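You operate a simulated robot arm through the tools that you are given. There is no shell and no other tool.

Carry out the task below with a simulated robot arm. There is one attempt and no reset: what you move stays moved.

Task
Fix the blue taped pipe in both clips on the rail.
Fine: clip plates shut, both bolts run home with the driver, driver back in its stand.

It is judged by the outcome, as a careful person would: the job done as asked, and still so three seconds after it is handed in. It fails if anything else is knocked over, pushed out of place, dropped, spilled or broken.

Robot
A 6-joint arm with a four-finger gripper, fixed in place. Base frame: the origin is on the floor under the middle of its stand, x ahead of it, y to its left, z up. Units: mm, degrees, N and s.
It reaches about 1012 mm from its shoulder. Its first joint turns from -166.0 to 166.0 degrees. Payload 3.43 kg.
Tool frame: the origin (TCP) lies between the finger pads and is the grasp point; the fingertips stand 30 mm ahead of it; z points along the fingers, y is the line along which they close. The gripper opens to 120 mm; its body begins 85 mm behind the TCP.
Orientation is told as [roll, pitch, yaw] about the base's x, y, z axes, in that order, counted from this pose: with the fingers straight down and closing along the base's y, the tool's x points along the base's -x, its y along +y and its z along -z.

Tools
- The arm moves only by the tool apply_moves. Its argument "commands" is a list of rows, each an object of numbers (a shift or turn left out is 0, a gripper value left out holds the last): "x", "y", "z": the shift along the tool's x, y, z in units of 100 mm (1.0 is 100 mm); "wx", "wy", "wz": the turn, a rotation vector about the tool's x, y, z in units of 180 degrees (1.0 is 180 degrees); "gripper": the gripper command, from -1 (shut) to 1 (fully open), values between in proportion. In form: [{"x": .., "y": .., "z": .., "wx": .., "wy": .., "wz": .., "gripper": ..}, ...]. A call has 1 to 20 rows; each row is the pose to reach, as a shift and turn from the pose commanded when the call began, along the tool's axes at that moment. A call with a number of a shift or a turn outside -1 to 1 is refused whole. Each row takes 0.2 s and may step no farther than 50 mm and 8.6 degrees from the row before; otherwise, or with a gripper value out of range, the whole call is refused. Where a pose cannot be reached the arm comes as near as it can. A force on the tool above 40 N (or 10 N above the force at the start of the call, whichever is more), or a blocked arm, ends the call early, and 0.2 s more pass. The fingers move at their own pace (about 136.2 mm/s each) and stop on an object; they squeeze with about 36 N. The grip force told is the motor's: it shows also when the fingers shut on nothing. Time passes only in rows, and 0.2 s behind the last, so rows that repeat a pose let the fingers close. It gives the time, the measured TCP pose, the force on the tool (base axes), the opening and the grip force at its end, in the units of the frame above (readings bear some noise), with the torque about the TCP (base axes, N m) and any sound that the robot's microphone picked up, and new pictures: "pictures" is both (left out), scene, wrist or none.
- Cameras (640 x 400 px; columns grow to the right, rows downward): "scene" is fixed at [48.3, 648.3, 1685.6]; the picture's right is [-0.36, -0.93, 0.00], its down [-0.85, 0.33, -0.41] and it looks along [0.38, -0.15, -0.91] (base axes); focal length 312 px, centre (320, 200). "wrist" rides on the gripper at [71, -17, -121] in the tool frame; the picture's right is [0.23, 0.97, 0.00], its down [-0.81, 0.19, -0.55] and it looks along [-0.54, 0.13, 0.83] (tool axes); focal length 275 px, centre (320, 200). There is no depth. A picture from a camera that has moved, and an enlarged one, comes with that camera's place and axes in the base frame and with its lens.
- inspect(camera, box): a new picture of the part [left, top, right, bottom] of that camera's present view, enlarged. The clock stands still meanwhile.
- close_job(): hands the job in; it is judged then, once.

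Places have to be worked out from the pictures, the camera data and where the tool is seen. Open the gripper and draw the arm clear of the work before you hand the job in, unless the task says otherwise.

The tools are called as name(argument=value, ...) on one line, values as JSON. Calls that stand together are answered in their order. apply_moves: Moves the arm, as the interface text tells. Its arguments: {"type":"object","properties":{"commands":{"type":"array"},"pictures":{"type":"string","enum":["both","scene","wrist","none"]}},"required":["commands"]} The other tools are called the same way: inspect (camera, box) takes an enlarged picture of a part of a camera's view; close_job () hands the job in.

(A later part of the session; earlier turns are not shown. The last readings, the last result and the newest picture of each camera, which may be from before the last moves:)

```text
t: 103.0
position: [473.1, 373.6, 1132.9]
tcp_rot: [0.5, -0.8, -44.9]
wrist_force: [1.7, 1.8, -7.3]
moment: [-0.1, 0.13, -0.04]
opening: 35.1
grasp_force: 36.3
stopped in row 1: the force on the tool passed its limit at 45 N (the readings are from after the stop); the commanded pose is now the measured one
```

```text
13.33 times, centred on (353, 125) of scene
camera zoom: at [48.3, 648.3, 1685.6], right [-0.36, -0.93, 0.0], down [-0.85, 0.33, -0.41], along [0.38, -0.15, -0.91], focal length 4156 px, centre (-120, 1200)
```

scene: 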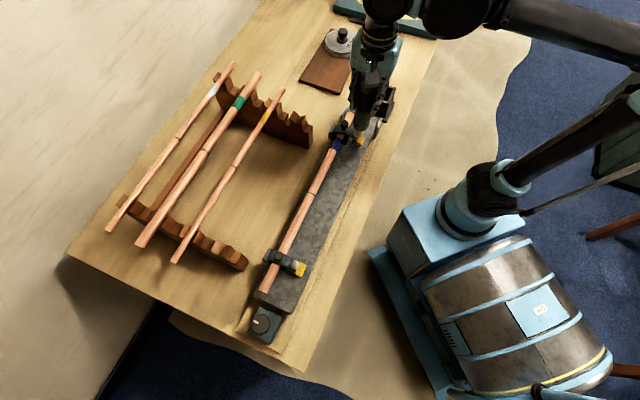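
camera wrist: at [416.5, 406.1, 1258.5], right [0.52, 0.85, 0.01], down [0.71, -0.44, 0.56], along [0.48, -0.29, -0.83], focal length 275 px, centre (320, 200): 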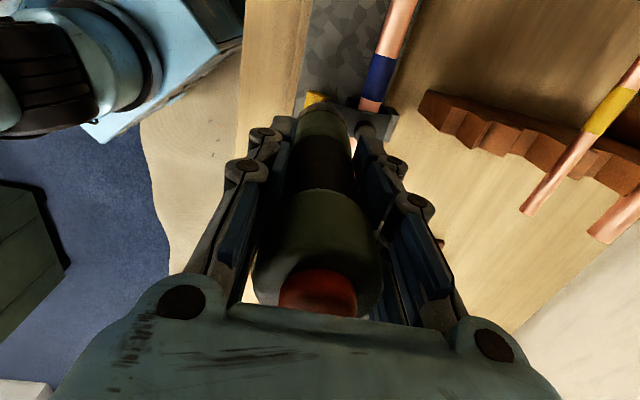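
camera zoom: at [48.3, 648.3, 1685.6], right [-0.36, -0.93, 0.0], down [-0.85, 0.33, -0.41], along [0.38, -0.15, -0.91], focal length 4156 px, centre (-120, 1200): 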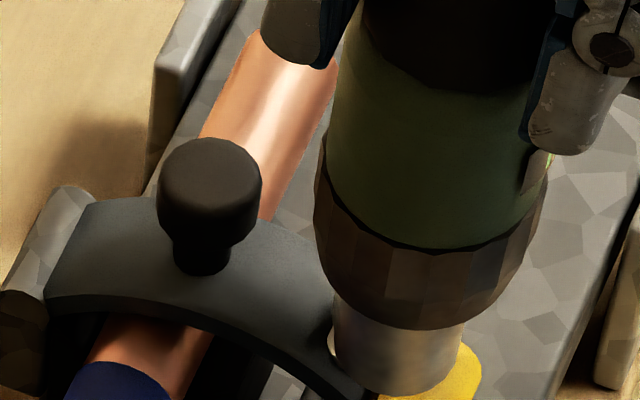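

The socket seated at TCP z≈1128 (about 28 N), but I chained one step too many and the force stop made the arm jump again. I'll go one call at a time now; first raise and look at the bolt.

apply_moves(commands=[{"z": -0.1, "gripper": -1}, {"z": -0.25, "gripper": -1}, {"z": -0.4, "gripper": -1}], pictures="wrist")

inspect(camera="scene", box=[338, 110, 368, 140])

inspect(camera="wrist", box=[200, 50, 440, 330])

```text
t: 103.8
position: [471.8, 372.9, 1174.1]
tcp_rot: [0.6, -0.8, -44.9]
wrist_force: [-0.5, -0.4, -5.5]
moment: [0.04, 0.0, 0.02]
opening: 35.1
grasp_force: 35.8
camera wrist: at [407.1, 409.7, 1292.7], right [0.52, 0.85, 0.01], down [0.7, -0.43, 0.57], along [0.49, -0.29, -0.82], focal length 275 px, centre (320, 200)
```

wrist: 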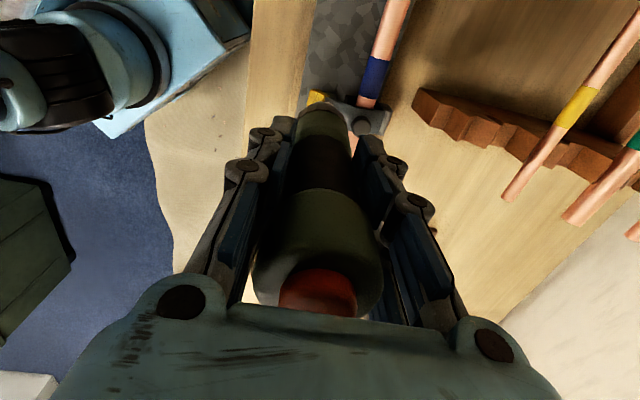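

```text
13.33 times, centred on (353, 125) of scene
camera zoom: at [48.3, 648.3, 1685.6], right [-0.36, -0.93, 0.0], down [-0.85, 0.33, -0.41], along [0.38, -0.15, -0.91], focal length 4156 px, centre (-120, 1200)
```

zoom: 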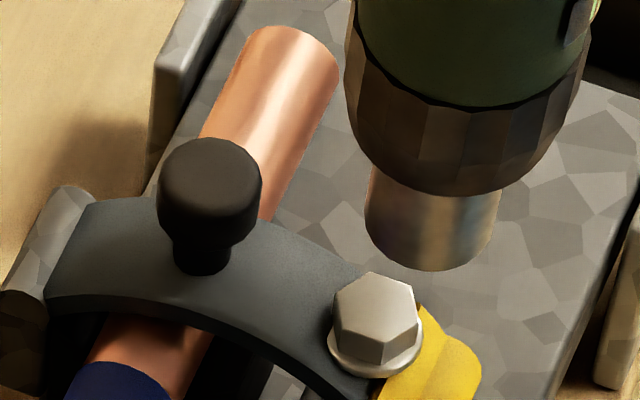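

```text
1.43 times, centred on (320, 190) of wrist
camera zoom: at [407.1, 409.7, 1292.7], right [0.52, 0.85, 0.01], down [0.7, -0.43, 0.57], along [0.49, -0.29, -0.82], focal length 393 px, centre (320, 214)
```

zoom: 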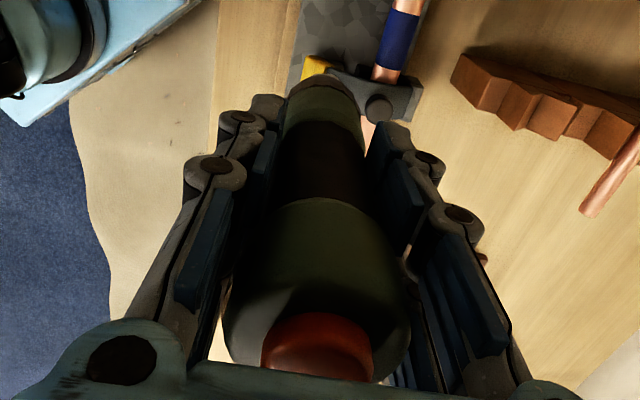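

Bolt A is clearly visible: compared with the start it has gone down about 7 mm, so pressing with the driver does run it in. I re-level, return over the bolt at z≈1150 and check alignment.

apply_moves(commands=[{"x": -0.05, "y": 0.05, "wx": 0.0055, "wy": 0.0008, "gripper": -1}, {"x": -0.092, "y": 0.1, "z": 0.1, "wx": 0.0055, "wy": 0.0008, "gripper": -1}, {"x": -0.092, "y": 0.1, "z": 0.24, "wx": 0.0055, "wy": 0.0008, "gripper": -1}, {"x": -0.092, "y": 0.1, "z": 0.24, "wx": 0.0055, "wy": 0.0008, "gripper": -1}], pictures="none")

inspect(camera="scene", box=[338, 110, 368, 140])

```text
t: 104.8
position: [485.3, 372.9, 1150.3]
tcp_rot: [-0.4, -0.6, -44.9]
wrist_force: [0.4, 0.7, -5.0]
moment: [0.01, -0.01, 0.05]
opening: 35.1
grasp_force: 35.7
```

```text
13.33 times, centred on (353, 125) of scene
camera zoom: at [48.3, 648.3, 1685.6], right [-0.36, -0.93, 0.0], down [-0.85, 0.33, -0.41], along [0.38, -0.15, -0.91], focal length 4156 px, centre (-120, 1200)
```

zoom: 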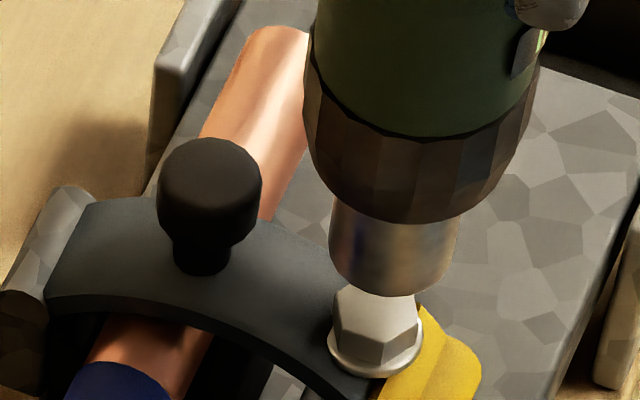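

Now I understand the roll/pitch readout (about tool axes). I level precisely, keep over the bolt, and lower to z≈1136 for another check.

apply_moves(commands=[{"x": -0.003, "y": 0.005, "z": 0.05, "wx": -0.0022, "wy": 0.0033, "gripper": -1}, {"x": -0.003, "y": 0.005, "z": 0.1, "wx": -0.0022, "wy": 0.0033, "gripper": -1}, {"x": -0.003, "y": 0.005, "z": 0.15, "wx": -0.0022, "wy": 0.0033, "gripper": -1}, {"x": -0.003, "y": 0.005, "z": 0.15, "wx": -0.0022, "wy": 0.0033, "gripper": -1}], pictures="none")

inspect(camera="scene", box=[338, 110, 368, 140])

```text
t: 105.8
position: [486.5, 372.1, 1135.4]
tcp_rot: [0.0, -0.1, -44.9]
wrist_force: [0.6, 0.4, -5.9]
moment: [-0.01, -0.04, -0.01]
opening: 35.2
grasp_force: 36.1
```

```text
13.33 times, centred on (353, 125) of scene
camera zoom: at [48.3, 648.3, 1685.6], right [-0.36, -0.93, 0.0], down [-0.85, 0.33, -0.41], along [0.38, -0.15, -0.91], focal length 4156 px, centre (-120, 1200)
```

zoom: 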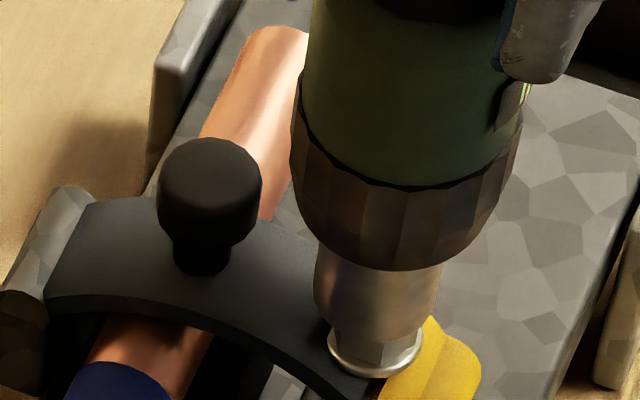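

I nudge 2.5 mm forward to be central, and lower in steps; from here on one small step per call.

apply_moves(commands=[{"x": -0.023, "y": 0.01, "z": 0.02, "gripper": -1}, {"x": -0.023, "y": 0.01, "z": 0.05, "gripper": -1}, {"x": -0.023, "y": 0.01, "z": 0.08, "gripper": -1}], pictures="none")

inspect(camera="scene", box=[338, 110, 368, 140])

```text
t: 106.6
position: [489.7, 371.8, 1128.6]
tcp_rot: [0.1, -0.1, -44.8]
wrist_force: [8.0, 5.3, 30.3]
moment: [0.65, -0.66, 0.04]
opening: 35.3
grasp_force: 35.7
```

```text
13.33 times, centred on (353, 125) of scene
camera zoom: at [48.3, 648.3, 1685.6], right [-0.36, -0.93, 0.0], down [-0.85, 0.33, -0.41], along [0.38, -0.15, -0.91], focal length 4156 px, centre (-120, 1200)
```

zoom: 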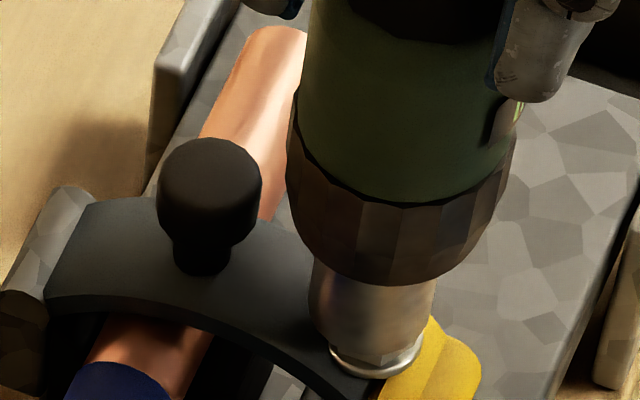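

Contact again at the same height (TCP z≈1128.5, hard), whereas between the two presses the bolt had followed the socket down with almost no force – it looks as if bolt A is already home on the plate. I lift off and inspect it.

apply_moves(commands=[{"z": -0.05, "gripper": -1}, {"z": -0.2, "gripper": -1}, {"z": -0.4, "gripper": -1}, {"z": -0.7, "gripper": -1}, {"z": -0.7, "x": -0.3, "gripper": -1}, {"z": -0.7, "x": -0.6, "gripper": -1}], pictures="none")

inspect(camera="scene", box=[338, 112, 368, 142])

inspect(camera="scene", box=[278, 250, 308, 280])

```text
t: 108.0
position: [530.7, 330.8, 1196.8]
tcp_rot: [0.0, -0.1, -45.0]
wrist_force: [-0.1, 0.8, -5.9]
moment: [-0.02, -0.03, -0.03]
opening: 35.1
grasp_force: 36.1
```

```text
13.33 times, centred on (353, 127) of scene
camera zoom: at [48.3, 648.3, 1685.6], right [-0.36, -0.93, 0.0], down [-0.85, 0.33, -0.41], along [0.38, -0.15, -0.91], focal length 4156 px, centre (-120, 1173)
```

zoom: 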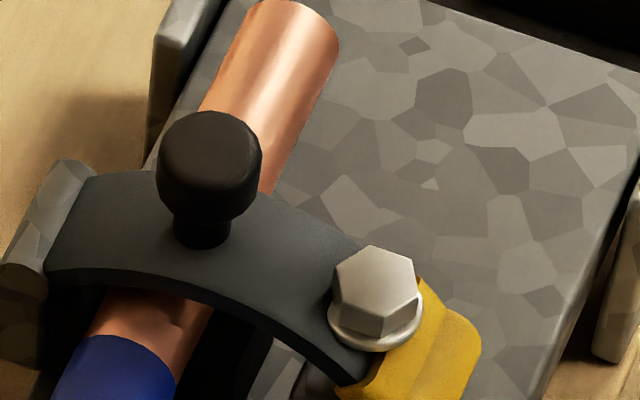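

```text
13.33 times, centred on (293, 265) of scene
camera zoom: at [48.3, 648.3, 1685.6], right [-0.36, -0.93, 0.0], down [-0.85, 0.33, -0.41], along [0.38, -0.15, -0.91], focal length 4156 px, centre (680, -667)
```

zoom: 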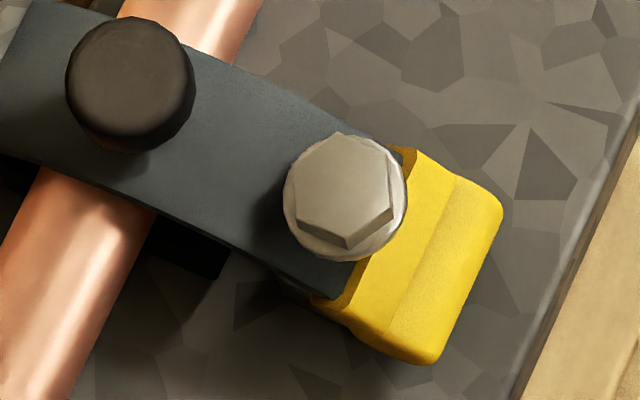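

Bolt A's flange now seems to sit right on the plate. I zoom closer to look for any gap, and compare with undriven bolt B.

inspect(camera="scene", box=[350, 126, 364, 140])

inspect(camera="scene", box=[286, 256, 300, 272])

apply_moves(commands=[{"z": 0, "gripper": -1}], pictures="both")

```text
16.00 times, centred on (357, 133) of scene
camera zoom: at [48.3, 648.3, 1685.6], right [-0.36, -0.93, 0.0], down [-0.85, 0.33, -0.41], along [0.38, -0.15, -0.91], focal length 4988 px, centre (-272, 1272)
```

zoom: 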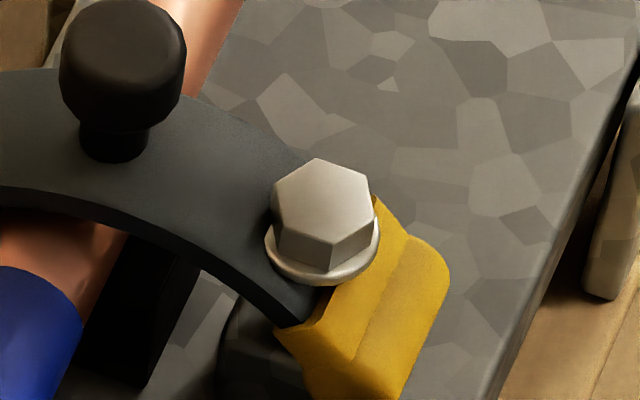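

```text
16.00 times, centred on (293, 264) of scene
camera zoom: at [48.3, 648.3, 1685.6], right [-0.36, -0.93, 0.0], down [-0.85, 0.33, -0.41], along [0.38, -0.15, -0.91], focal length 4988 px, centre (752, -824)
```

zoom: 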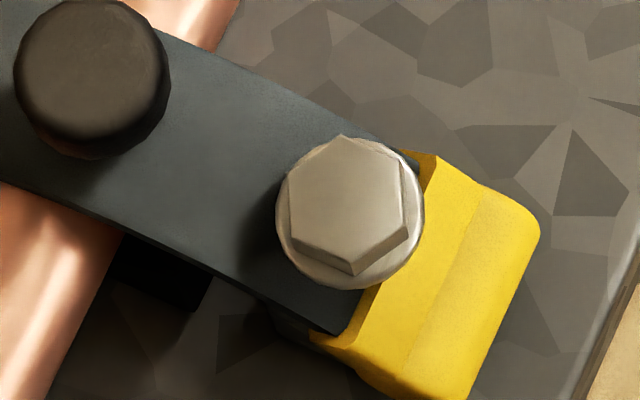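

```text
t: 108.4
position: [531.1, 329.8, 1197.1]
tcp_rot: [0.0, -0.1, -44.9]
wrist_force: [0.1, 0.3, -6.1]
moment: [0.0, 0.0, 0.01]
opening: 35.1
grasp_force: 35.8
camera wrist: at [468.5, 368.0, 1316.3], right [0.52, 0.85, 0.0], down [0.71, -0.44, 0.55], along [0.47, -0.29, -0.83], focal length 275 px, centre (320, 200)
```

scene: 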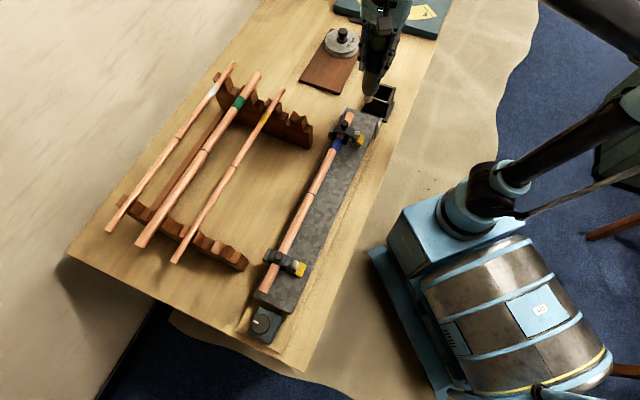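
wrist: 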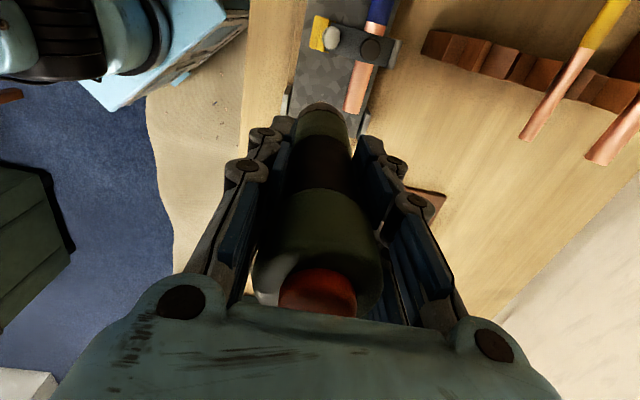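

Bolt A's flange rests on the plate with no thread visible, unlike B. Before going to B (where the gripper will hide the socket from the scene camera) I take a reference wrist view with the socket aligned over A, so I can reproduce it at B.

apply_moves(commands=[{"x": 0.3, "y": -0.005, "gripper": -1}, {"x": 0.6, "y": -0.01, "gripper": -1}, {"x": 0.6, "y": -0.01, "z": 0.25, "gripper": -1}, {"x": 0.6, "y": -0.01, "z": 0.47, "gripper": -1}, {"x": 0.6, "y": -0.01, "z": 0.47, "gripper": -1}], pictures="none")

inspect(camera="scene", box=[338, 110, 368, 140])

inspect(camera="wrist", box=[280, 60, 360, 120])

```text
t: 109.6
position: [487.1, 372.9, 1148.8]
tcp_rot: [0.0, -0.1, -44.9]
wrist_force: [-0.3, -0.6, -5.9]
moment: [0.01, -0.03, -0.01]
opening: 34.9
grasp_force: 36.4
```

```text
13.33 times, centred on (353, 125) of scene
camera zoom: at [48.3, 648.3, 1685.6], right [-0.36, -0.93, 0.0], down [-0.85, 0.33, -0.41], along [0.38, -0.15, -0.91], focal length 4156 px, centre (-120, 1200)
```

zoom: 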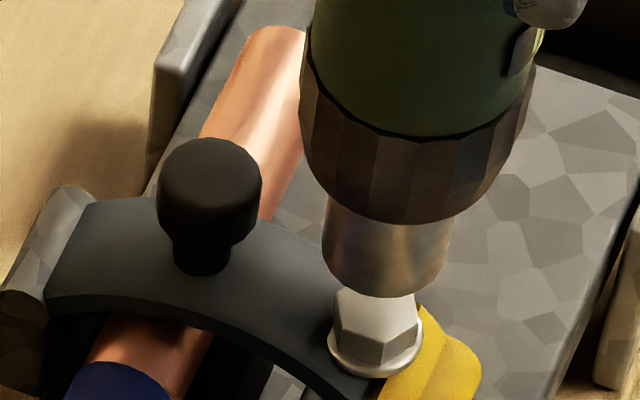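

```text
6.67 times, centred on (320, 90) of wrist
camera zoom: at [424.9, 409.4, 1268.5], right [0.52, 0.85, 0.0], down [0.71, -0.44, 0.55], along [0.47, -0.29, -0.83], focal length 1835 px, centre (320, 933)
```

zoom: 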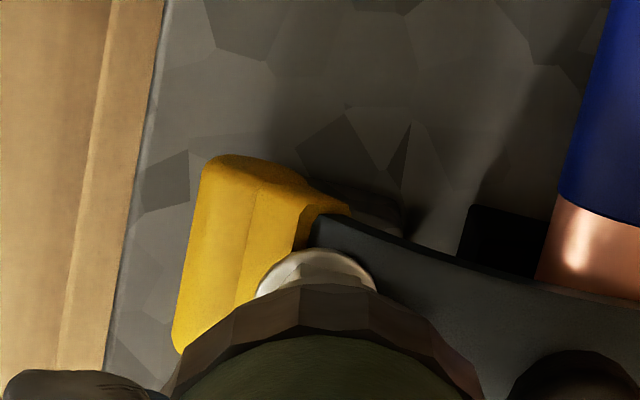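

In the scene view the socket is centred on bolt A within half a millimetre, and this wrist view is my reference (tab corner positions). Now I raise a little and carry the driver along the rail to bolt B.

apply_moves(commands=[{"z": -0.35, "gripper": -1}, {"x": 0.32, "z": -0.4, "gripper": -1}, {"x": 0.65, "z": -0.4, "gripper": -1}, {"x": 0.98, "z": -0.4, "gripper": -1}], pictures="none")

apply_moves(commands=[{"x": 0.33, "gripper": -1}, {"x": 0.66, "gripper": -1}, {"x": 0.98, "gripper": -1}], pictures="none")

apply_moves(commands=[{"x": 0.33, "gripper": -1}, {"x": 0.66, "gripper": -1}, {"x": 0.98, "gripper": -1}], pictures="none")

apply_moves(commands=[{"x": 0.33, "gripper": -1}, {"x": 0.66, "gripper": -1}, {"x": 0.98, "gripper": -1}, {"x": 0.98, "gripper": -1}], pictures="both")

```text
t: 110.6
position: [417.7, 441.9, 1191.0]
tcp_rot: [0.0, 0.0, -44.9]
wrist_force: [0.2, -0.8, -6.3]
moment: [0.03, 0.04, 0.02]
opening: 35.1
grasp_force: 36.4
```

```text
t: 111.4
position: [349.5, 509.6, 1188.8]
tcp_rot: [0.0, -0.1, -44.9]
wrist_force: [0.5, -0.1, -5.3]
moment: [0.0, 0.03, -0.01]
opening: 35.1
grasp_force: 36.1
```

```text
t: 112.2
position: [279.7, 577.5, 1190.5]
tcp_rot: [0.1, -0.2, -44.9]
wrist_force: [0.5, 0.4, -5.8]
moment: [0.04, 0.08, 0.0]
opening: 35.3
grasp_force: 36.6
```

```text
t: 113.2
position: [211.6, 648.9, 1188.9]
tcp_rot: [0.0, -0.2, -45.0]
wrist_force: [-0.2, 0.5, -4.2]
moment: [0.05, -0.01, -0.02]
opening: 35.3
grasp_force: 35.9
camera wrist: at [148.9, 686.3, 1308.9], right [0.52, 0.85, 0.0], down [0.71, -0.44, 0.55], along [0.47, -0.29, -0.83], focal length 275 px, centre (320, 200)
```

scene: 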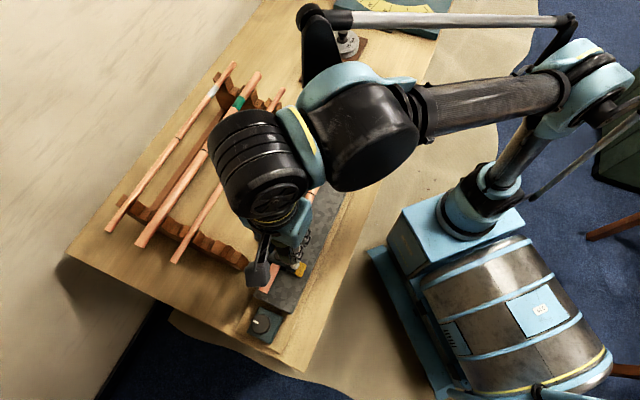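
wrist: 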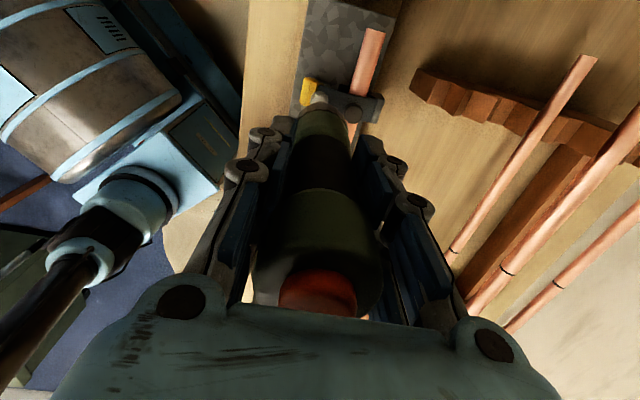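

I lower to the reference height z≈1149 and take the same wrist zoom as over A.

apply_moves(commands=[{"z": 0.2, "gripper": -1}, {"z": 0.4, "gripper": -1}, {"z": 0.4, "gripper": -1}], pictures="none")

inspect(camera="wrist", box=[280, 60, 360, 120])

inspect(camera="scene", box=[260, 235, 330, 295])

```text
t: 114.0
position: [210.4, 648.4, 1149.4]
tcp_rot: [0.0, -0.1, -44.9]
wrist_force: [-0.2, -0.2, -5.9]
moment: [0.0, -0.02, 0.03]
opening: 35.3
grasp_force: 36.3
```

```text
6.67 times, centred on (320, 90) of wrist
camera zoom: at [148.4, 685.8, 1268.9], right [0.52, 0.85, 0.0], down [0.71, -0.44, 0.55], along [0.47, -0.29, -0.83], focal length 1835 px, centre (320, 933)
```

zoom: 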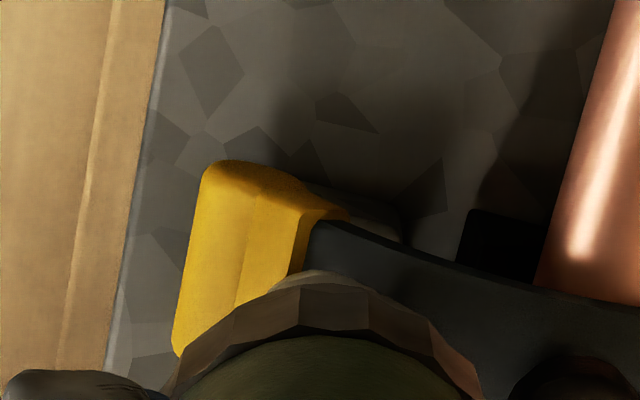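

```text
6.67 times, centred on (295, 265) of scene
camera zoom: at [48.3, 648.3, 1685.6], right [-0.36, -0.93, 0.0], down [-0.85, 0.33, -0.41], along [0.38, -0.15, -0.91], focal length 2078 px, centre (487, -233)
```

zoom: 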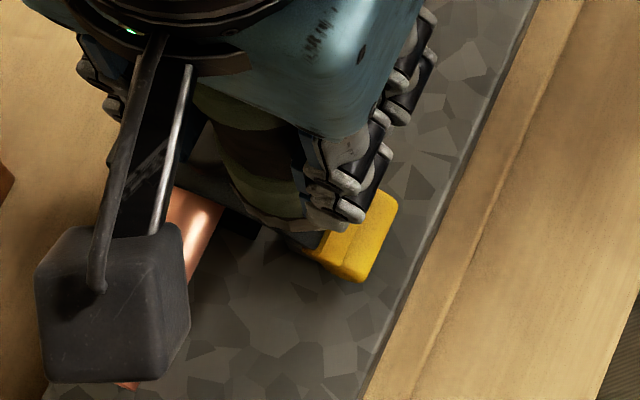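

Tab B appears at the same place as in the A reference within about 1 mm, so the socket is aligned. I nudge 0.7 mm and lower to z≈1139, just above where the head should be met.

apply_moves(commands=[{"x": 0.007, "z": 0.04, "gripper": -1}, {"x": 0.007, "z": 0.08, "gripper": -1}, {"x": 0.007, "z": 0.1, "gripper": -1}], pictures="none")

```text
t: 114.8
position: [210.2, 649.0, 1139.5]
tcp_rot: [0.0, -0.1, -44.9]
wrist_force: [0.1, 0.6, -5.9]
moment: [0.0, 0.02, 0.01]
opening: 35.4
grasp_force: 36.2
```

apply_moves(commands=[{"z": 0.01, "gripper": -1}, {"z": 0.02, "gripper": -1}], pictures="none")

```text
t: 115.4
position: [209.5, 649.7, 1138.0]
tcp_rot: [-0.1, -0.2, -44.9]
wrist_force: [-0.5, -0.2, -2.3]
moment: [-0.2, 0.03, 0.0]
opening: 35.1
grasp_force: 35.9
```

First light contact (≈3.5 N) at z≈1138. I continue 1 mm at a time.

apply_moves(commands=[{"z": 0.01, "gripper": -1}], pictures="none")

```text
t: 115.8
position: [210.2, 649.2, 1135.2]
tcp_rot: [0.0, -0.1, -44.9]
wrist_force: [-0.9, 0.2, -3.6]
moment: [0.0, 0.13, -0.02]
opening: 35.3
grasp_force: 35.7
```

apply_moves(commands=[{"z": 0.01, "gripper": -1}], pictures="none")

```text
t: 116.2
position: [211.5, 648.4, 1134.8]
tcp_rot: [0.0, -0.1, -44.9]
wrist_force: [0.5, -0.5, -3.4]
moment: [-0.08, -0.06, -0.01]
opening: 35.2
grasp_force: 36.0
```

The bolt follows with only ≈2.5 N resistance. I keep following in 1 mm steps.

apply_moves(commands=[{"z": 0.01, "gripper": -1}, {"z": 0.02, "gripper": -1}], pictures="none")

```text
t: 116.8
position: [211.0, 649.4, 1133.2]
tcp_rot: [0.0, -0.1, -44.9]
wrist_force: [0.0, -0.4, -4.7]
moment: [0.0, 0.0, 0.0]
opening: 35.0
grasp_force: 36.4
```

apply_moves(commands=[{"z": 0.01, "gripper": -1}, {"z": 0.02, "gripper": -1}], pictures="none")

```text
t: 117.4
position: [209.1, 650.7, 1131.4]
tcp_rot: [0.1, -0.1, -45.0]
wrist_force: [0.1, -0.6, -3.6]
moment: [-0.07, -0.05, 0.01]
opening: 34.8
grasp_force: 36.2
```

apply_moves(commands=[{"z": 0.01, "gripper": -1}], pictures="none")

```text
t: 117.8
position: [208.3, 649.8, 1130.2]
tcp_rot: [0.0, -0.1, -44.8]
wrist_force: [1.1, 0.3, -2.4]
moment: [0.01, -0.03, -0.03]
opening: 35.0
grasp_force: 36.1
```

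apply_moves(commands=[{"z": 0.01, "gripper": -1}], pictures="none")

```text
t: 118.2
position: [209.1, 648.4, 1130.0]
tcp_rot: [0.0, -0.1, -45.0]
wrist_force: [0.2, -1.1, -4.5]
moment: [-0.07, 0.08, -0.03]
opening: 35.0
grasp_force: 36.2
```

apply_moves(commands=[{"z": 0.01, "gripper": -1}], pictures="none")

```text
t: 118.6
position: [208.6, 649.6, 1129.0]
tcp_rot: [0.0, -0.1, -44.9]
wrist_force: [-0.7, 0.7, 5.3]
moment: [0.09, 0.15, 0.0]
opening: 34.8
grasp_force: 35.8
```

Force now rises (≈11 N) at z≈1129, like A's end position. I hold a moment to see whether it runs further under this pressure.

apply_moves(commands=[{"z": 0, "gripper": -1}, {"z": 0, "gripper": -1}, {"z": 0, "gripper": -1}], pictures="none")

```text
t: 119.4
position: [209.9, 648.6, 1128.0]
tcp_rot: [0.0, -0.1, -44.9]
wrist_force: [-1.0, 2.1, 9.9]
moment: [0.2, 0.15, -0.04]
opening: 35.0
grasp_force: 35.9
```

apply_moves(commands=[{"z": 0.005, "gripper": -1}, {"z": 0.005, "gripper": -1}, {"z": 0.005, "gripper": -1}], pictures="none")

```text
t: 120.2
position: [210.1, 648.8, 1127.7]
tcp_rot: [0.1, -0.2, -44.9]
wrist_force: [2.9, 2.8, 19.1]
moment: [0.25, -0.29, 0.01]
opening: 35.1
grasp_force: 36.5
```

Hard contact at the same height as A (≈25 N). I lift off and look at bolt B.

apply_moves(commands=[{"z": -0.05, "gripper": -1}, {"z": -0.2, "gripper": -1}, {"z": -0.5, "gripper": -1}, {"z": -0.6, "x": -0.4, "gripper": -1}, {"z": -0.6, "x": -0.8, "gripper": -1}], pictures="none")

inspect(camera="scene", box=[286, 256, 300, 272])

```text
t: 121.4
position: [266.3, 592.5, 1186.8]
tcp_rot: [0.0, -0.2, -45.0]
wrist_force: [-0.5, 0.2, -6.0]
moment: [-0.05, -0.02, -0.01]
opening: 35.1
grasp_force: 36.2
```

```text
16.00 times, centred on (293, 264) of scene
camera zoom: at [48.3, 648.3, 1685.6], right [-0.36, -0.93, 0.0], down [-0.85, 0.33, -0.41], along [0.38, -0.15, -0.91], focal length 4988 px, centre (752, -824)
```

zoom: 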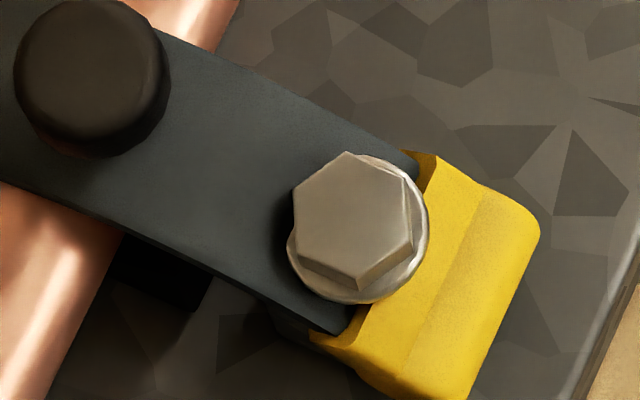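

Bolt B has gone down about 9 mm and its flange now sits close on the plate, same as A. On the way back I'll press A once more, well aligned, to be sure it is fully home. I travel back along the rail.

apply_moves(commands=[{"x": -0.33, "gripper": -1}, {"x": -0.66, "gripper": -1}, {"x": -1.0, "gripper": -1}], pictures="none")

apply_moves(commands=[{"x": -0.33, "gripper": -1}, {"x": -0.66, "gripper": -1}, {"x": -1.0, "gripper": -1}], pictures="none")

apply_moves(commands=[{"x": -0.33, "gripper": -1}, {"x": -0.66, "gripper": -1}, {"x": -1.0, "gripper": -1}, {"x": -1.1, "gripper": -1}], pictures="none")

```text
t: 122.2
position: [338.8, 522.6, 1189.0]
tcp_rot: [0.0, 0.0, -44.9]
wrist_force: [0.5, 0.7, -5.4]
moment: [-0.04, -0.02, 0.03]
opening: 35.3
grasp_force: 35.6
```

```text
t: 123.0
position: [408.3, 452.1, 1188.4]
tcp_rot: [0.0, -0.1, -44.9]
wrist_force: [-0.5, 0.1, -6.1]
moment: [-0.03, -0.03, 0.02]
opening: 35.5
grasp_force: 36.2
```

```text
refused: -1.1 is not a number from -1 to 1
```

The last call was refused for exceeding the range; I split it.

apply_moves(commands=[{"x": -0.33, "gripper": -1}, {"x": -0.66, "gripper": -1}, {"x": -1.0, "gripper": -1}], pictures="none")

apply_moves(commands=[{"x": -0.12, "gripper": -1}, {"x": -0.12, "z": 0.2, "gripper": -1}, {"x": -0.12, "z": 0.4, "gripper": -1}, {"x": -0.12, "z": 0.4, "gripper": -1}], pictures="none")

inspect(camera="scene", box=[338, 110, 368, 140])

```text
t: 123.8
position: [480.1, 380.0, 1188.3]
tcp_rot: [0.0, -0.1, -44.9]
wrist_force: [-0.8, 0.9, -5.6]
moment: [0.0, 0.02, 0.02]
opening: 35.0
grasp_force: 35.8
```

```text
t: 124.8
position: [487.1, 373.1, 1149.3]
tcp_rot: [-0.1, -0.1, -44.8]
wrist_force: [0.1, 0.4, -5.5]
moment: [-0.04, 0.01, 0.01]
opening: 35.2
grasp_force: 35.7
```

```text
13.33 times, centred on (353, 125) of scene
camera zoom: at [48.3, 648.3, 1685.6], right [-0.36, -0.93, 0.0], down [-0.85, 0.33, -0.41], along [0.38, -0.15, -0.91], focal length 4156 px, centre (-120, 1200)
```

zoom: 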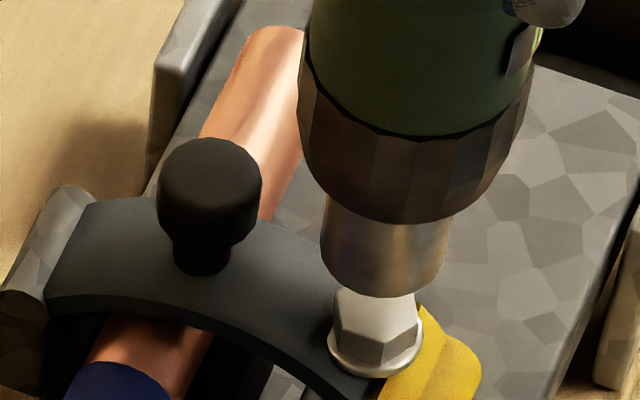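

Same alignment as the reference. I lower to z≈1131 and then gently press.

apply_moves(commands=[{"z": 0.06, "gripper": -1}, {"z": 0.12, "gripper": -1}, {"z": 0.18, "gripper": -1}], pictures="none")

```text
t: 125.6
position: [487.2, 372.2, 1130.1]
tcp_rot: [-0.1, -0.1, -44.9]
wrist_force: [-0.1, -0.2, -5.4]
moment: [0.0, 0.0, 0.02]
opening: 35.0
grasp_force: 35.8
```

apply_moves(commands=[{"z": 0.01, "gripper": -1}, {"z": 0.015, "gripper": -1}], pictures="none")

```text
t: 126.2
position: [488.0, 372.9, 1129.0]
tcp_rot: [0.0, -0.1, -44.9]
wrist_force: [1.2, 2.1, 0.8]
moment: [0.04, -0.18, -0.01]
opening: 35.0
grasp_force: 36.3
```

apply_moves(commands=[{"z": 0.005, "gripper": -1}, {"z": 0.01, "gripper": -1}, {"z": 0.01, "gripper": -1}, {"z": 0.01, "gripper": -1}], pictures="wrist")

inspect(camera="scene", box=[338, 110, 368, 140])

```text
t: 127.2
position: [488.0, 373.0, 1129.4]
tcp_rot: [-0.1, 0.0, -44.9]
wrist_force: [2.2, -3.2, 12.7]
moment: [-0.38, -0.11, 0.04]
opening: 35.4
grasp_force: 35.9
camera wrist: at [424.7, 409.9, 1248.4], right [0.52, 0.85, 0.0], down [0.71, -0.44, 0.55], along [0.47, -0.29, -0.83], focal length 275 px, centre (320, 200)
```

wrist: 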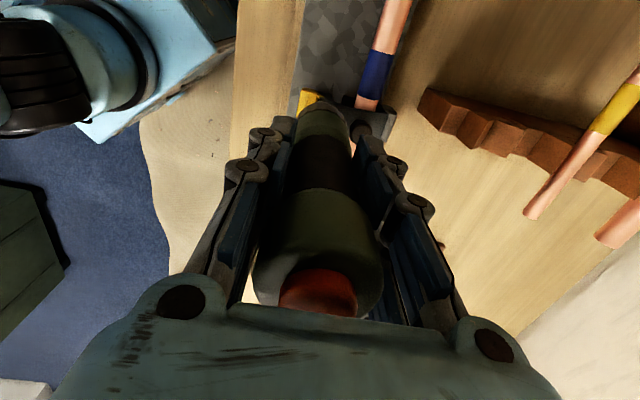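

```text
13.33 times, centred on (353, 125) of scene
camera zoom: at [48.3, 648.3, 1685.6], right [-0.36, -0.93, 0.0], down [-0.85, 0.33, -0.41], along [0.38, -0.15, -0.91], focal length 4156 px, centre (-120, 1200)
```

zoom: 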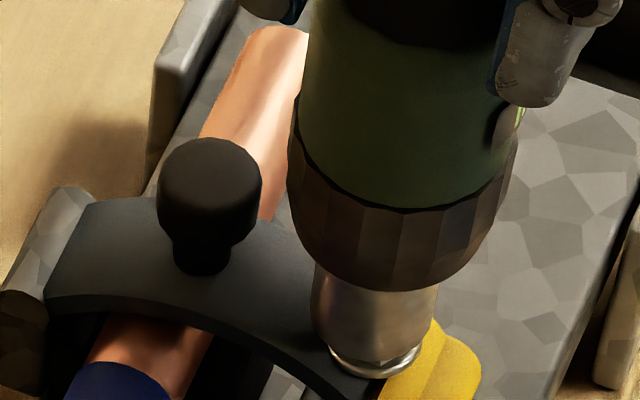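

Bolt A is hard home too (no movement under 18 N, socket square on it). Now I return the driver: lift clear and travel back over the stand.

apply_moves(commands=[{"z": -0.1, "gripper": -1}, {"z": -0.4, "gripper": -1}, {"z": -0.72, "gripper": -1}, {"x": -0.3, "y": -0.01, "z": -0.72, "gripper": -1}, {"x": -0.65, "y": -0.02, "z": -0.72, "gripper": -1}, {"x": -1.0, "y": -0.04, "z": -0.72, "gripper": -1}], pictures="none")

apply_moves(commands=[{"x": -0.33, "y": -0.01, "gripper": -1}, {"x": -0.66, "y": -0.02, "gripper": -1}, {"x": -1.0, "y": -0.04, "gripper": -1}, {"x": -1.0, "y": -0.04, "gripper": -1}], pictures="both")

inspect(camera="scene", box=[350, 30, 430, 130])

```text
t: 128.6
position: [556.6, 297.5, 1201.7]
tcp_rot: [0.1, -0.2, -44.8]
wrist_force: [-0.2, 0.2, -5.6]
moment: [-0.05, 0.02, 0.01]
opening: 35.1
grasp_force: 35.9
```

```text
t: 129.6
position: [622.7, 226.3, 1201.9]
tcp_rot: [0.0, -0.1, -45.0]
wrist_force: [0.2, -0.4, -6.4]
moment: [0.02, 0.01, 0.0]
opening: 35.0
grasp_force: 36.2
camera wrist: at [560.8, 263.5, 1320.5], right [0.52, 0.85, 0.0], down [0.71, -0.44, 0.55], along [0.47, -0.29, -0.83], focal length 275 px, centre (320, 200)
```

scene: 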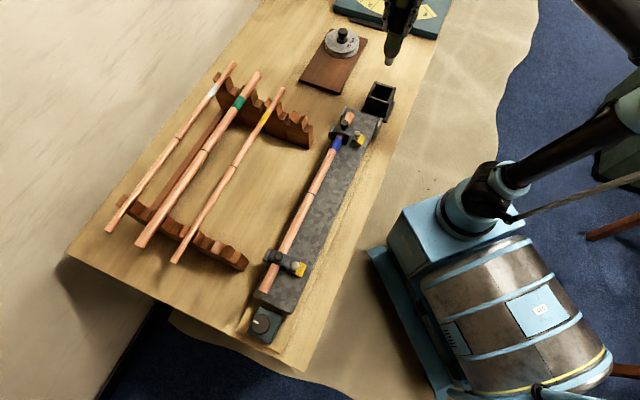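
wrist: 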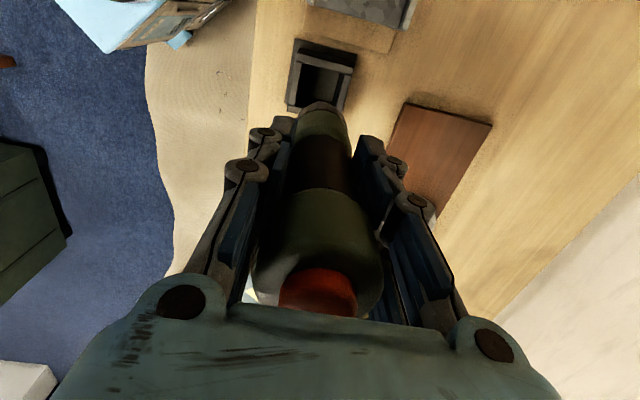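

```text
4.00 times, centred on (390, 80) of scene
camera zoom: at [48.3, 648.3, 1685.6], right [-0.36, -0.93, 0.0], down [-0.85, 0.33, -0.41], along [0.38, -0.15, -0.91], focal length 1247 px, centre (40, 680)
```

zoom: 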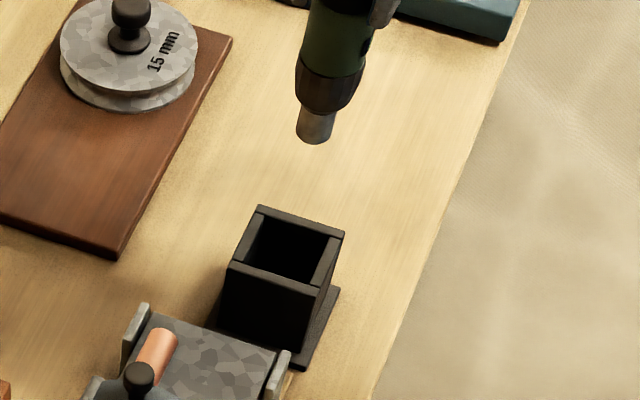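

I align to the original grasp position (corrected for the slight shift of the driver in the hand) and lower until the socket is just above the stand, then check.

apply_moves(commands=[{"x": -0.04, "y": 0.004, "z": 0.3, "gripper": -1}, {"x": -0.04, "y": 0.004, "z": 0.65, "gripper": -1}, {"x": -0.04, "y": 0.004, "z": 1.0, "gripper": -1}, {"x": -0.04, "y": 0.004, "z": 1.0, "gripper": -1}], pictures="wrist")

inspect(camera="scene", box=[350, 50, 420, 130])

inspect(camera="wrist", box=[260, 20, 400, 130])

```text
t: 130.6
position: [626.8, 220.7, 1100.5]
tcp_rot: [-0.1, -0.2, -44.8]
wrist_force: [0.4, -0.7, -6.0]
moment: [0.01, 0.02, -0.01]
opening: 35.1
grasp_force: 36.0
camera wrist: at [564.0, 258.7, 1219.9], right [0.52, 0.85, 0.0], down [0.71, -0.44, 0.55], along [0.47, -0.29, -0.83], focal length 275 px, centre (320, 200)
```

wrist: 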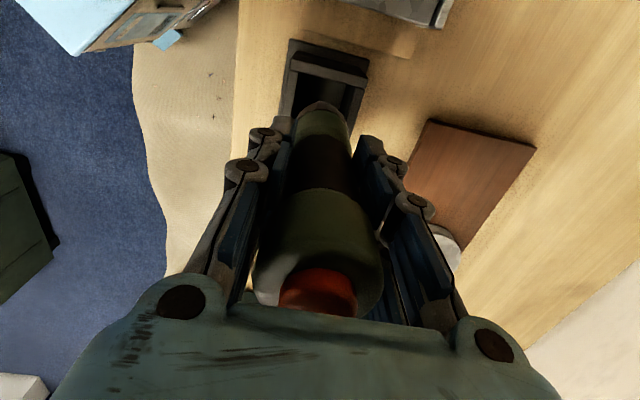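

```text
5.00 times, centred on (385, 90) of scene
camera zoom: at [48.3, 648.3, 1685.6], right [-0.36, -0.93, 0.0], down [-0.85, 0.33, -0.41], along [0.38, -0.15, -0.91], focal length 1559 px, centre (-5, 750)
```

zoom: 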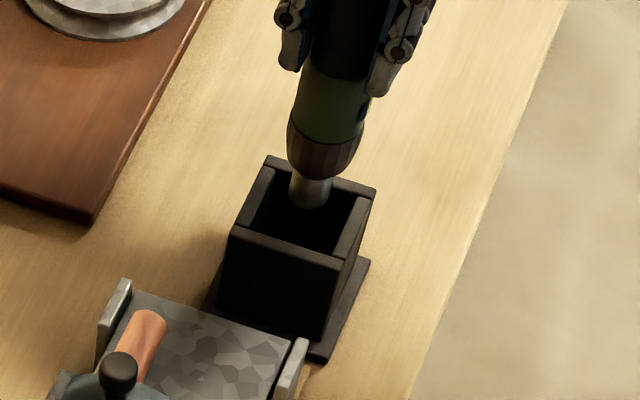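

```text
3.64 times, centred on (330, 75) of wrist
camera zoom: at [564.0, 258.7, 1219.9], right [0.52, 0.85, 0.0], down [0.71, -0.44, 0.55], along [0.47, -0.29, -0.83], focal length 1001 px, centre (284, 654)
```

zoom: 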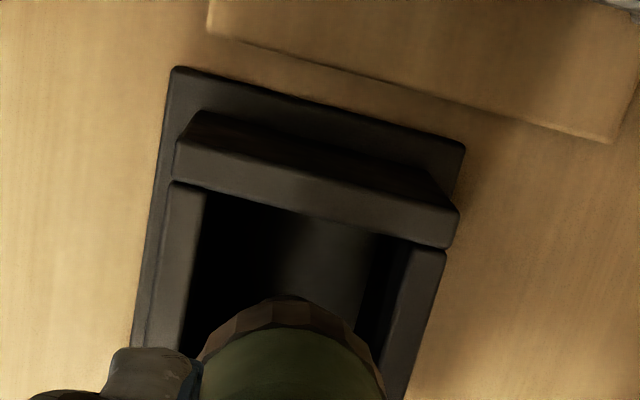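

The socket is centred over the stand opening within a couple of millimetres. I lower into the stand, slowing near the expected bottom (TCP z≈1022).

apply_moves(commands=[{"z": 0.2, "gripper": -1}, {"z": 0.4, "gripper": -1}, {"z": 0.6, "gripper": -1}, {"z": 0.68, "gripper": -1}], pictures="none")

inspect(camera="scene", box=[350, 40, 420, 130])

```text
t: 131.6
position: [626.8, 222.8, 1031.8]
tcp_rot: [0.1, 0.0, -44.9]
wrist_force: [0.7, 0.5, -5.5]
moment: [-0.02, 0.04, -0.01]
opening: 34.9
grasp_force: 35.8
```

```text
4.44 times, centred on (385, 85) of scene
camera zoom: at [48.3, 648.3, 1685.6], right [-0.36, -0.93, 0.0], down [-0.85, 0.33, -0.41], along [0.38, -0.15, -0.91], focal length 1386 px, centre (31, 711)
```

zoom: 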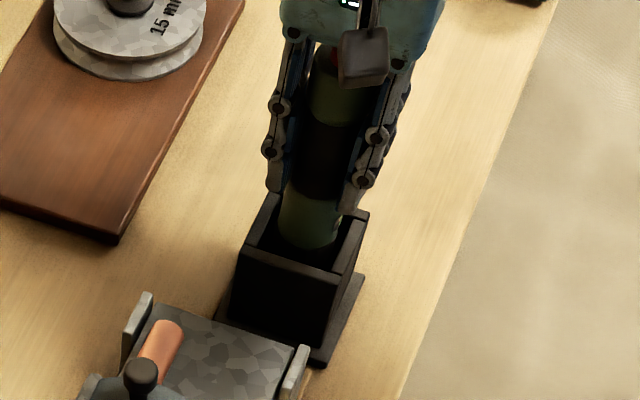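

apply_moves(commands=[{"z": 0.02, "gripper": -1}, {"z": 0.04, "gripper": -1}, {"z": 0.055, "gripper": -1}], pictures="none")

```text
t: 132.4
position: [626.1, 222.8, 1026.4]
tcp_rot: [0.0, -0.1, -44.9]
wrist_force: [-0.6, 0.2, -5.8]
moment: [0.0, -0.01, -0.04]
opening: 35.1
grasp_force: 36.6
```

apply_moves(commands=[{"z": 0.01, "gripper": -1}, {"z": 0.02, "gripper": -1}], pictures="none")

```text
t: 133.0
position: [627.5, 222.3, 1024.3]
tcp_rot: [0.0, -0.2, -44.9]
wrist_force: [0.6, 0.3, -5.9]
moment: [-0.02, -0.03, 0.0]
opening: 35.1
grasp_force: 36.2
```

apply_moves(commands=[{"z": 0.01, "gripper": -1}, {"z": 0.015, "gripper": -1}], pictures="none")

```text
t: 133.6
position: [626.8, 223.8, 1024.0]
tcp_rot: [0.0, -0.1, -44.8]
wrist_force: [1.0, 2.5, 4.5]
moment: [0.27, -0.11, -0.05]
opening: 34.9
grasp_force: 36.3
```

The driver has touched the stand's floor (≈10 N). I open the fingers gently.

apply_moves(commands=[{"z": 0, "gripper": -0.35}, {"z": 0, "gripper": -0.2}, {"z": 0, "gripper": 0.1}, {"z": 0, "gripper": 0.5}, {"z": 0, "gripper": 0.7}], pictures="both")

inspect(camera="scene", box=[350, 40, 420, 130])

```text
t: 134.8
position: [627.4, 222.8, 1022.4]
tcp_rot: [-0.1, 0.0, -44.9]
wrist_force: [-0.4, -0.3, 0.5]
moment: [0.04, 0.0, 0.0]
opening: 101.9
grasp_force: 0.1
camera wrist: at [563.7, 260.1, 1142.9], right [0.52, 0.85, 0.0], down [0.71, -0.44, 0.55], along [0.47, -0.29, -0.83], focal length 275 px, centre (320, 200)
```

scene: 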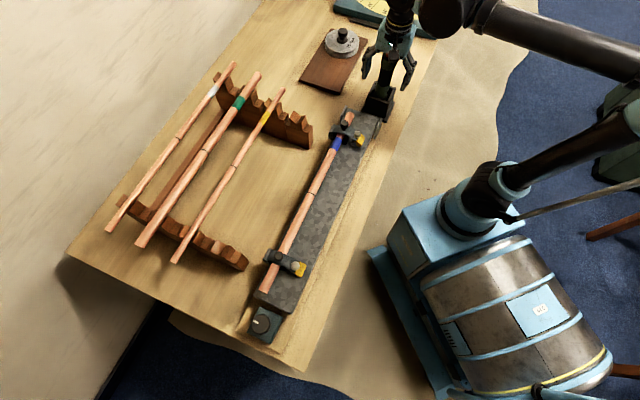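
wrist: 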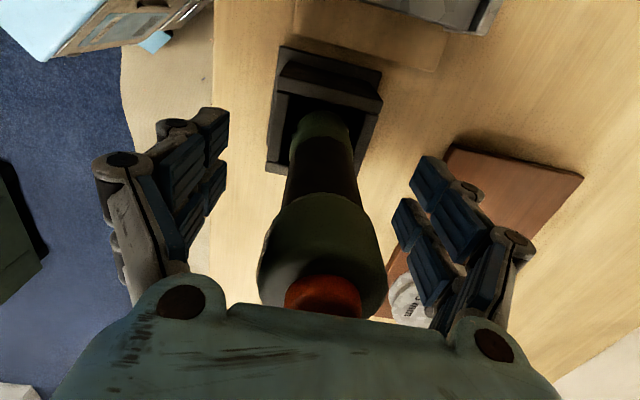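

```text
4.44 times, centred on (385, 85) of scene
camera zoom: at [48.3, 648.3, 1685.6], right [-0.36, -0.93, 0.0], down [-0.85, 0.33, -0.41], along [0.38, -0.15, -0.91], focal length 1386 px, centre (31, 711)
```

zoom: 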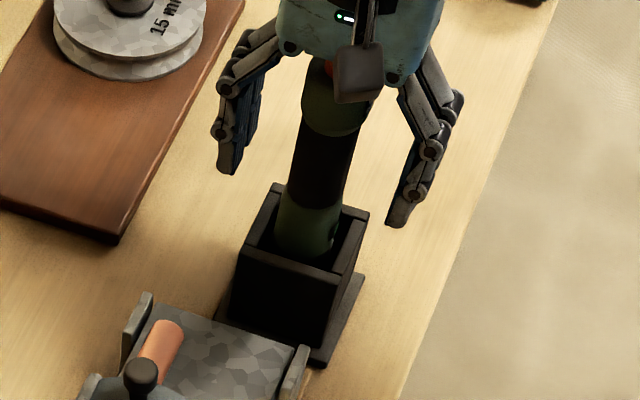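

The driver stands in its stand just as at the start. I rise straight up clear of it.

apply_moves(commands=[{"z": -0.2, "gripper": 0.7}, {"z": -0.45, "gripper": 0.7}, {"z": -0.7, "gripper": 0.7}, {"z": -1.0, "gripper": 0.7}], pictures="none")

apply_moves(commands=[{"z": -0.3, "gripper": 0.7}, {"z": -0.6, "gripper": 0.7}], pictures="wrist")

inspect(camera="scene", box=[350, 30, 420, 130])

```text
t: 135.8
position: [626.0, 223.4, 1125.0]
tcp_rot: [-0.1, -0.1, -44.9]
wrist_force: [0.8, -0.3, 0.6]
moment: [0.0, -0.02, -0.01]
opening: 102.1
grasp_force: 0.0
```

```text
t: 136.4
position: [626.3, 223.1, 1185.3]
tcp_rot: [0.0, 0.0, -44.9]
wrist_force: [-0.3, 0.7, 0.3]
moment: [0.01, -0.01, 0.0]
opening: 102.1
grasp_force: 0.1
camera wrist: at [563.5, 260.9, 1305.0], right [0.52, 0.85, 0.0], down [0.71, -0.44, 0.55], along [0.47, -0.29, -0.83], focal length 275 px, centre (320, 200)
```

wrist: 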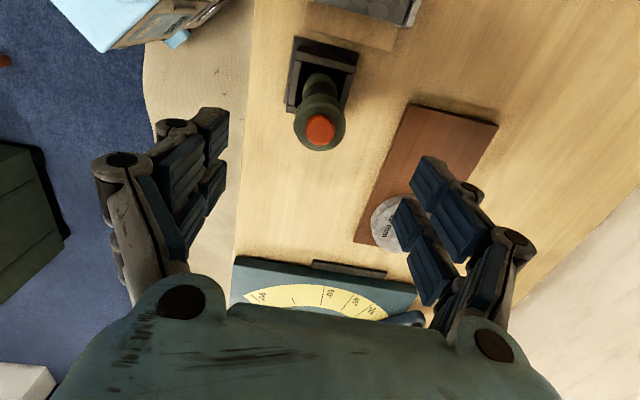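

```text
4.00 times, centred on (385, 80) of scene
camera zoom: at [48.3, 648.3, 1685.6], right [-0.36, -0.93, 0.0], down [-0.85, 0.33, -0.41], along [0.38, -0.15, -0.91], focal length 1247 px, centre (60, 680)
```

zoom: 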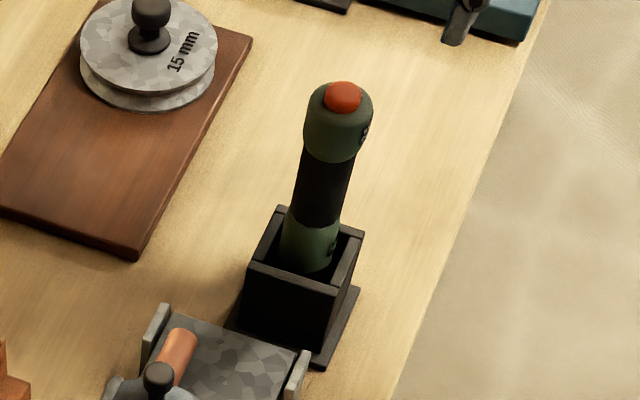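

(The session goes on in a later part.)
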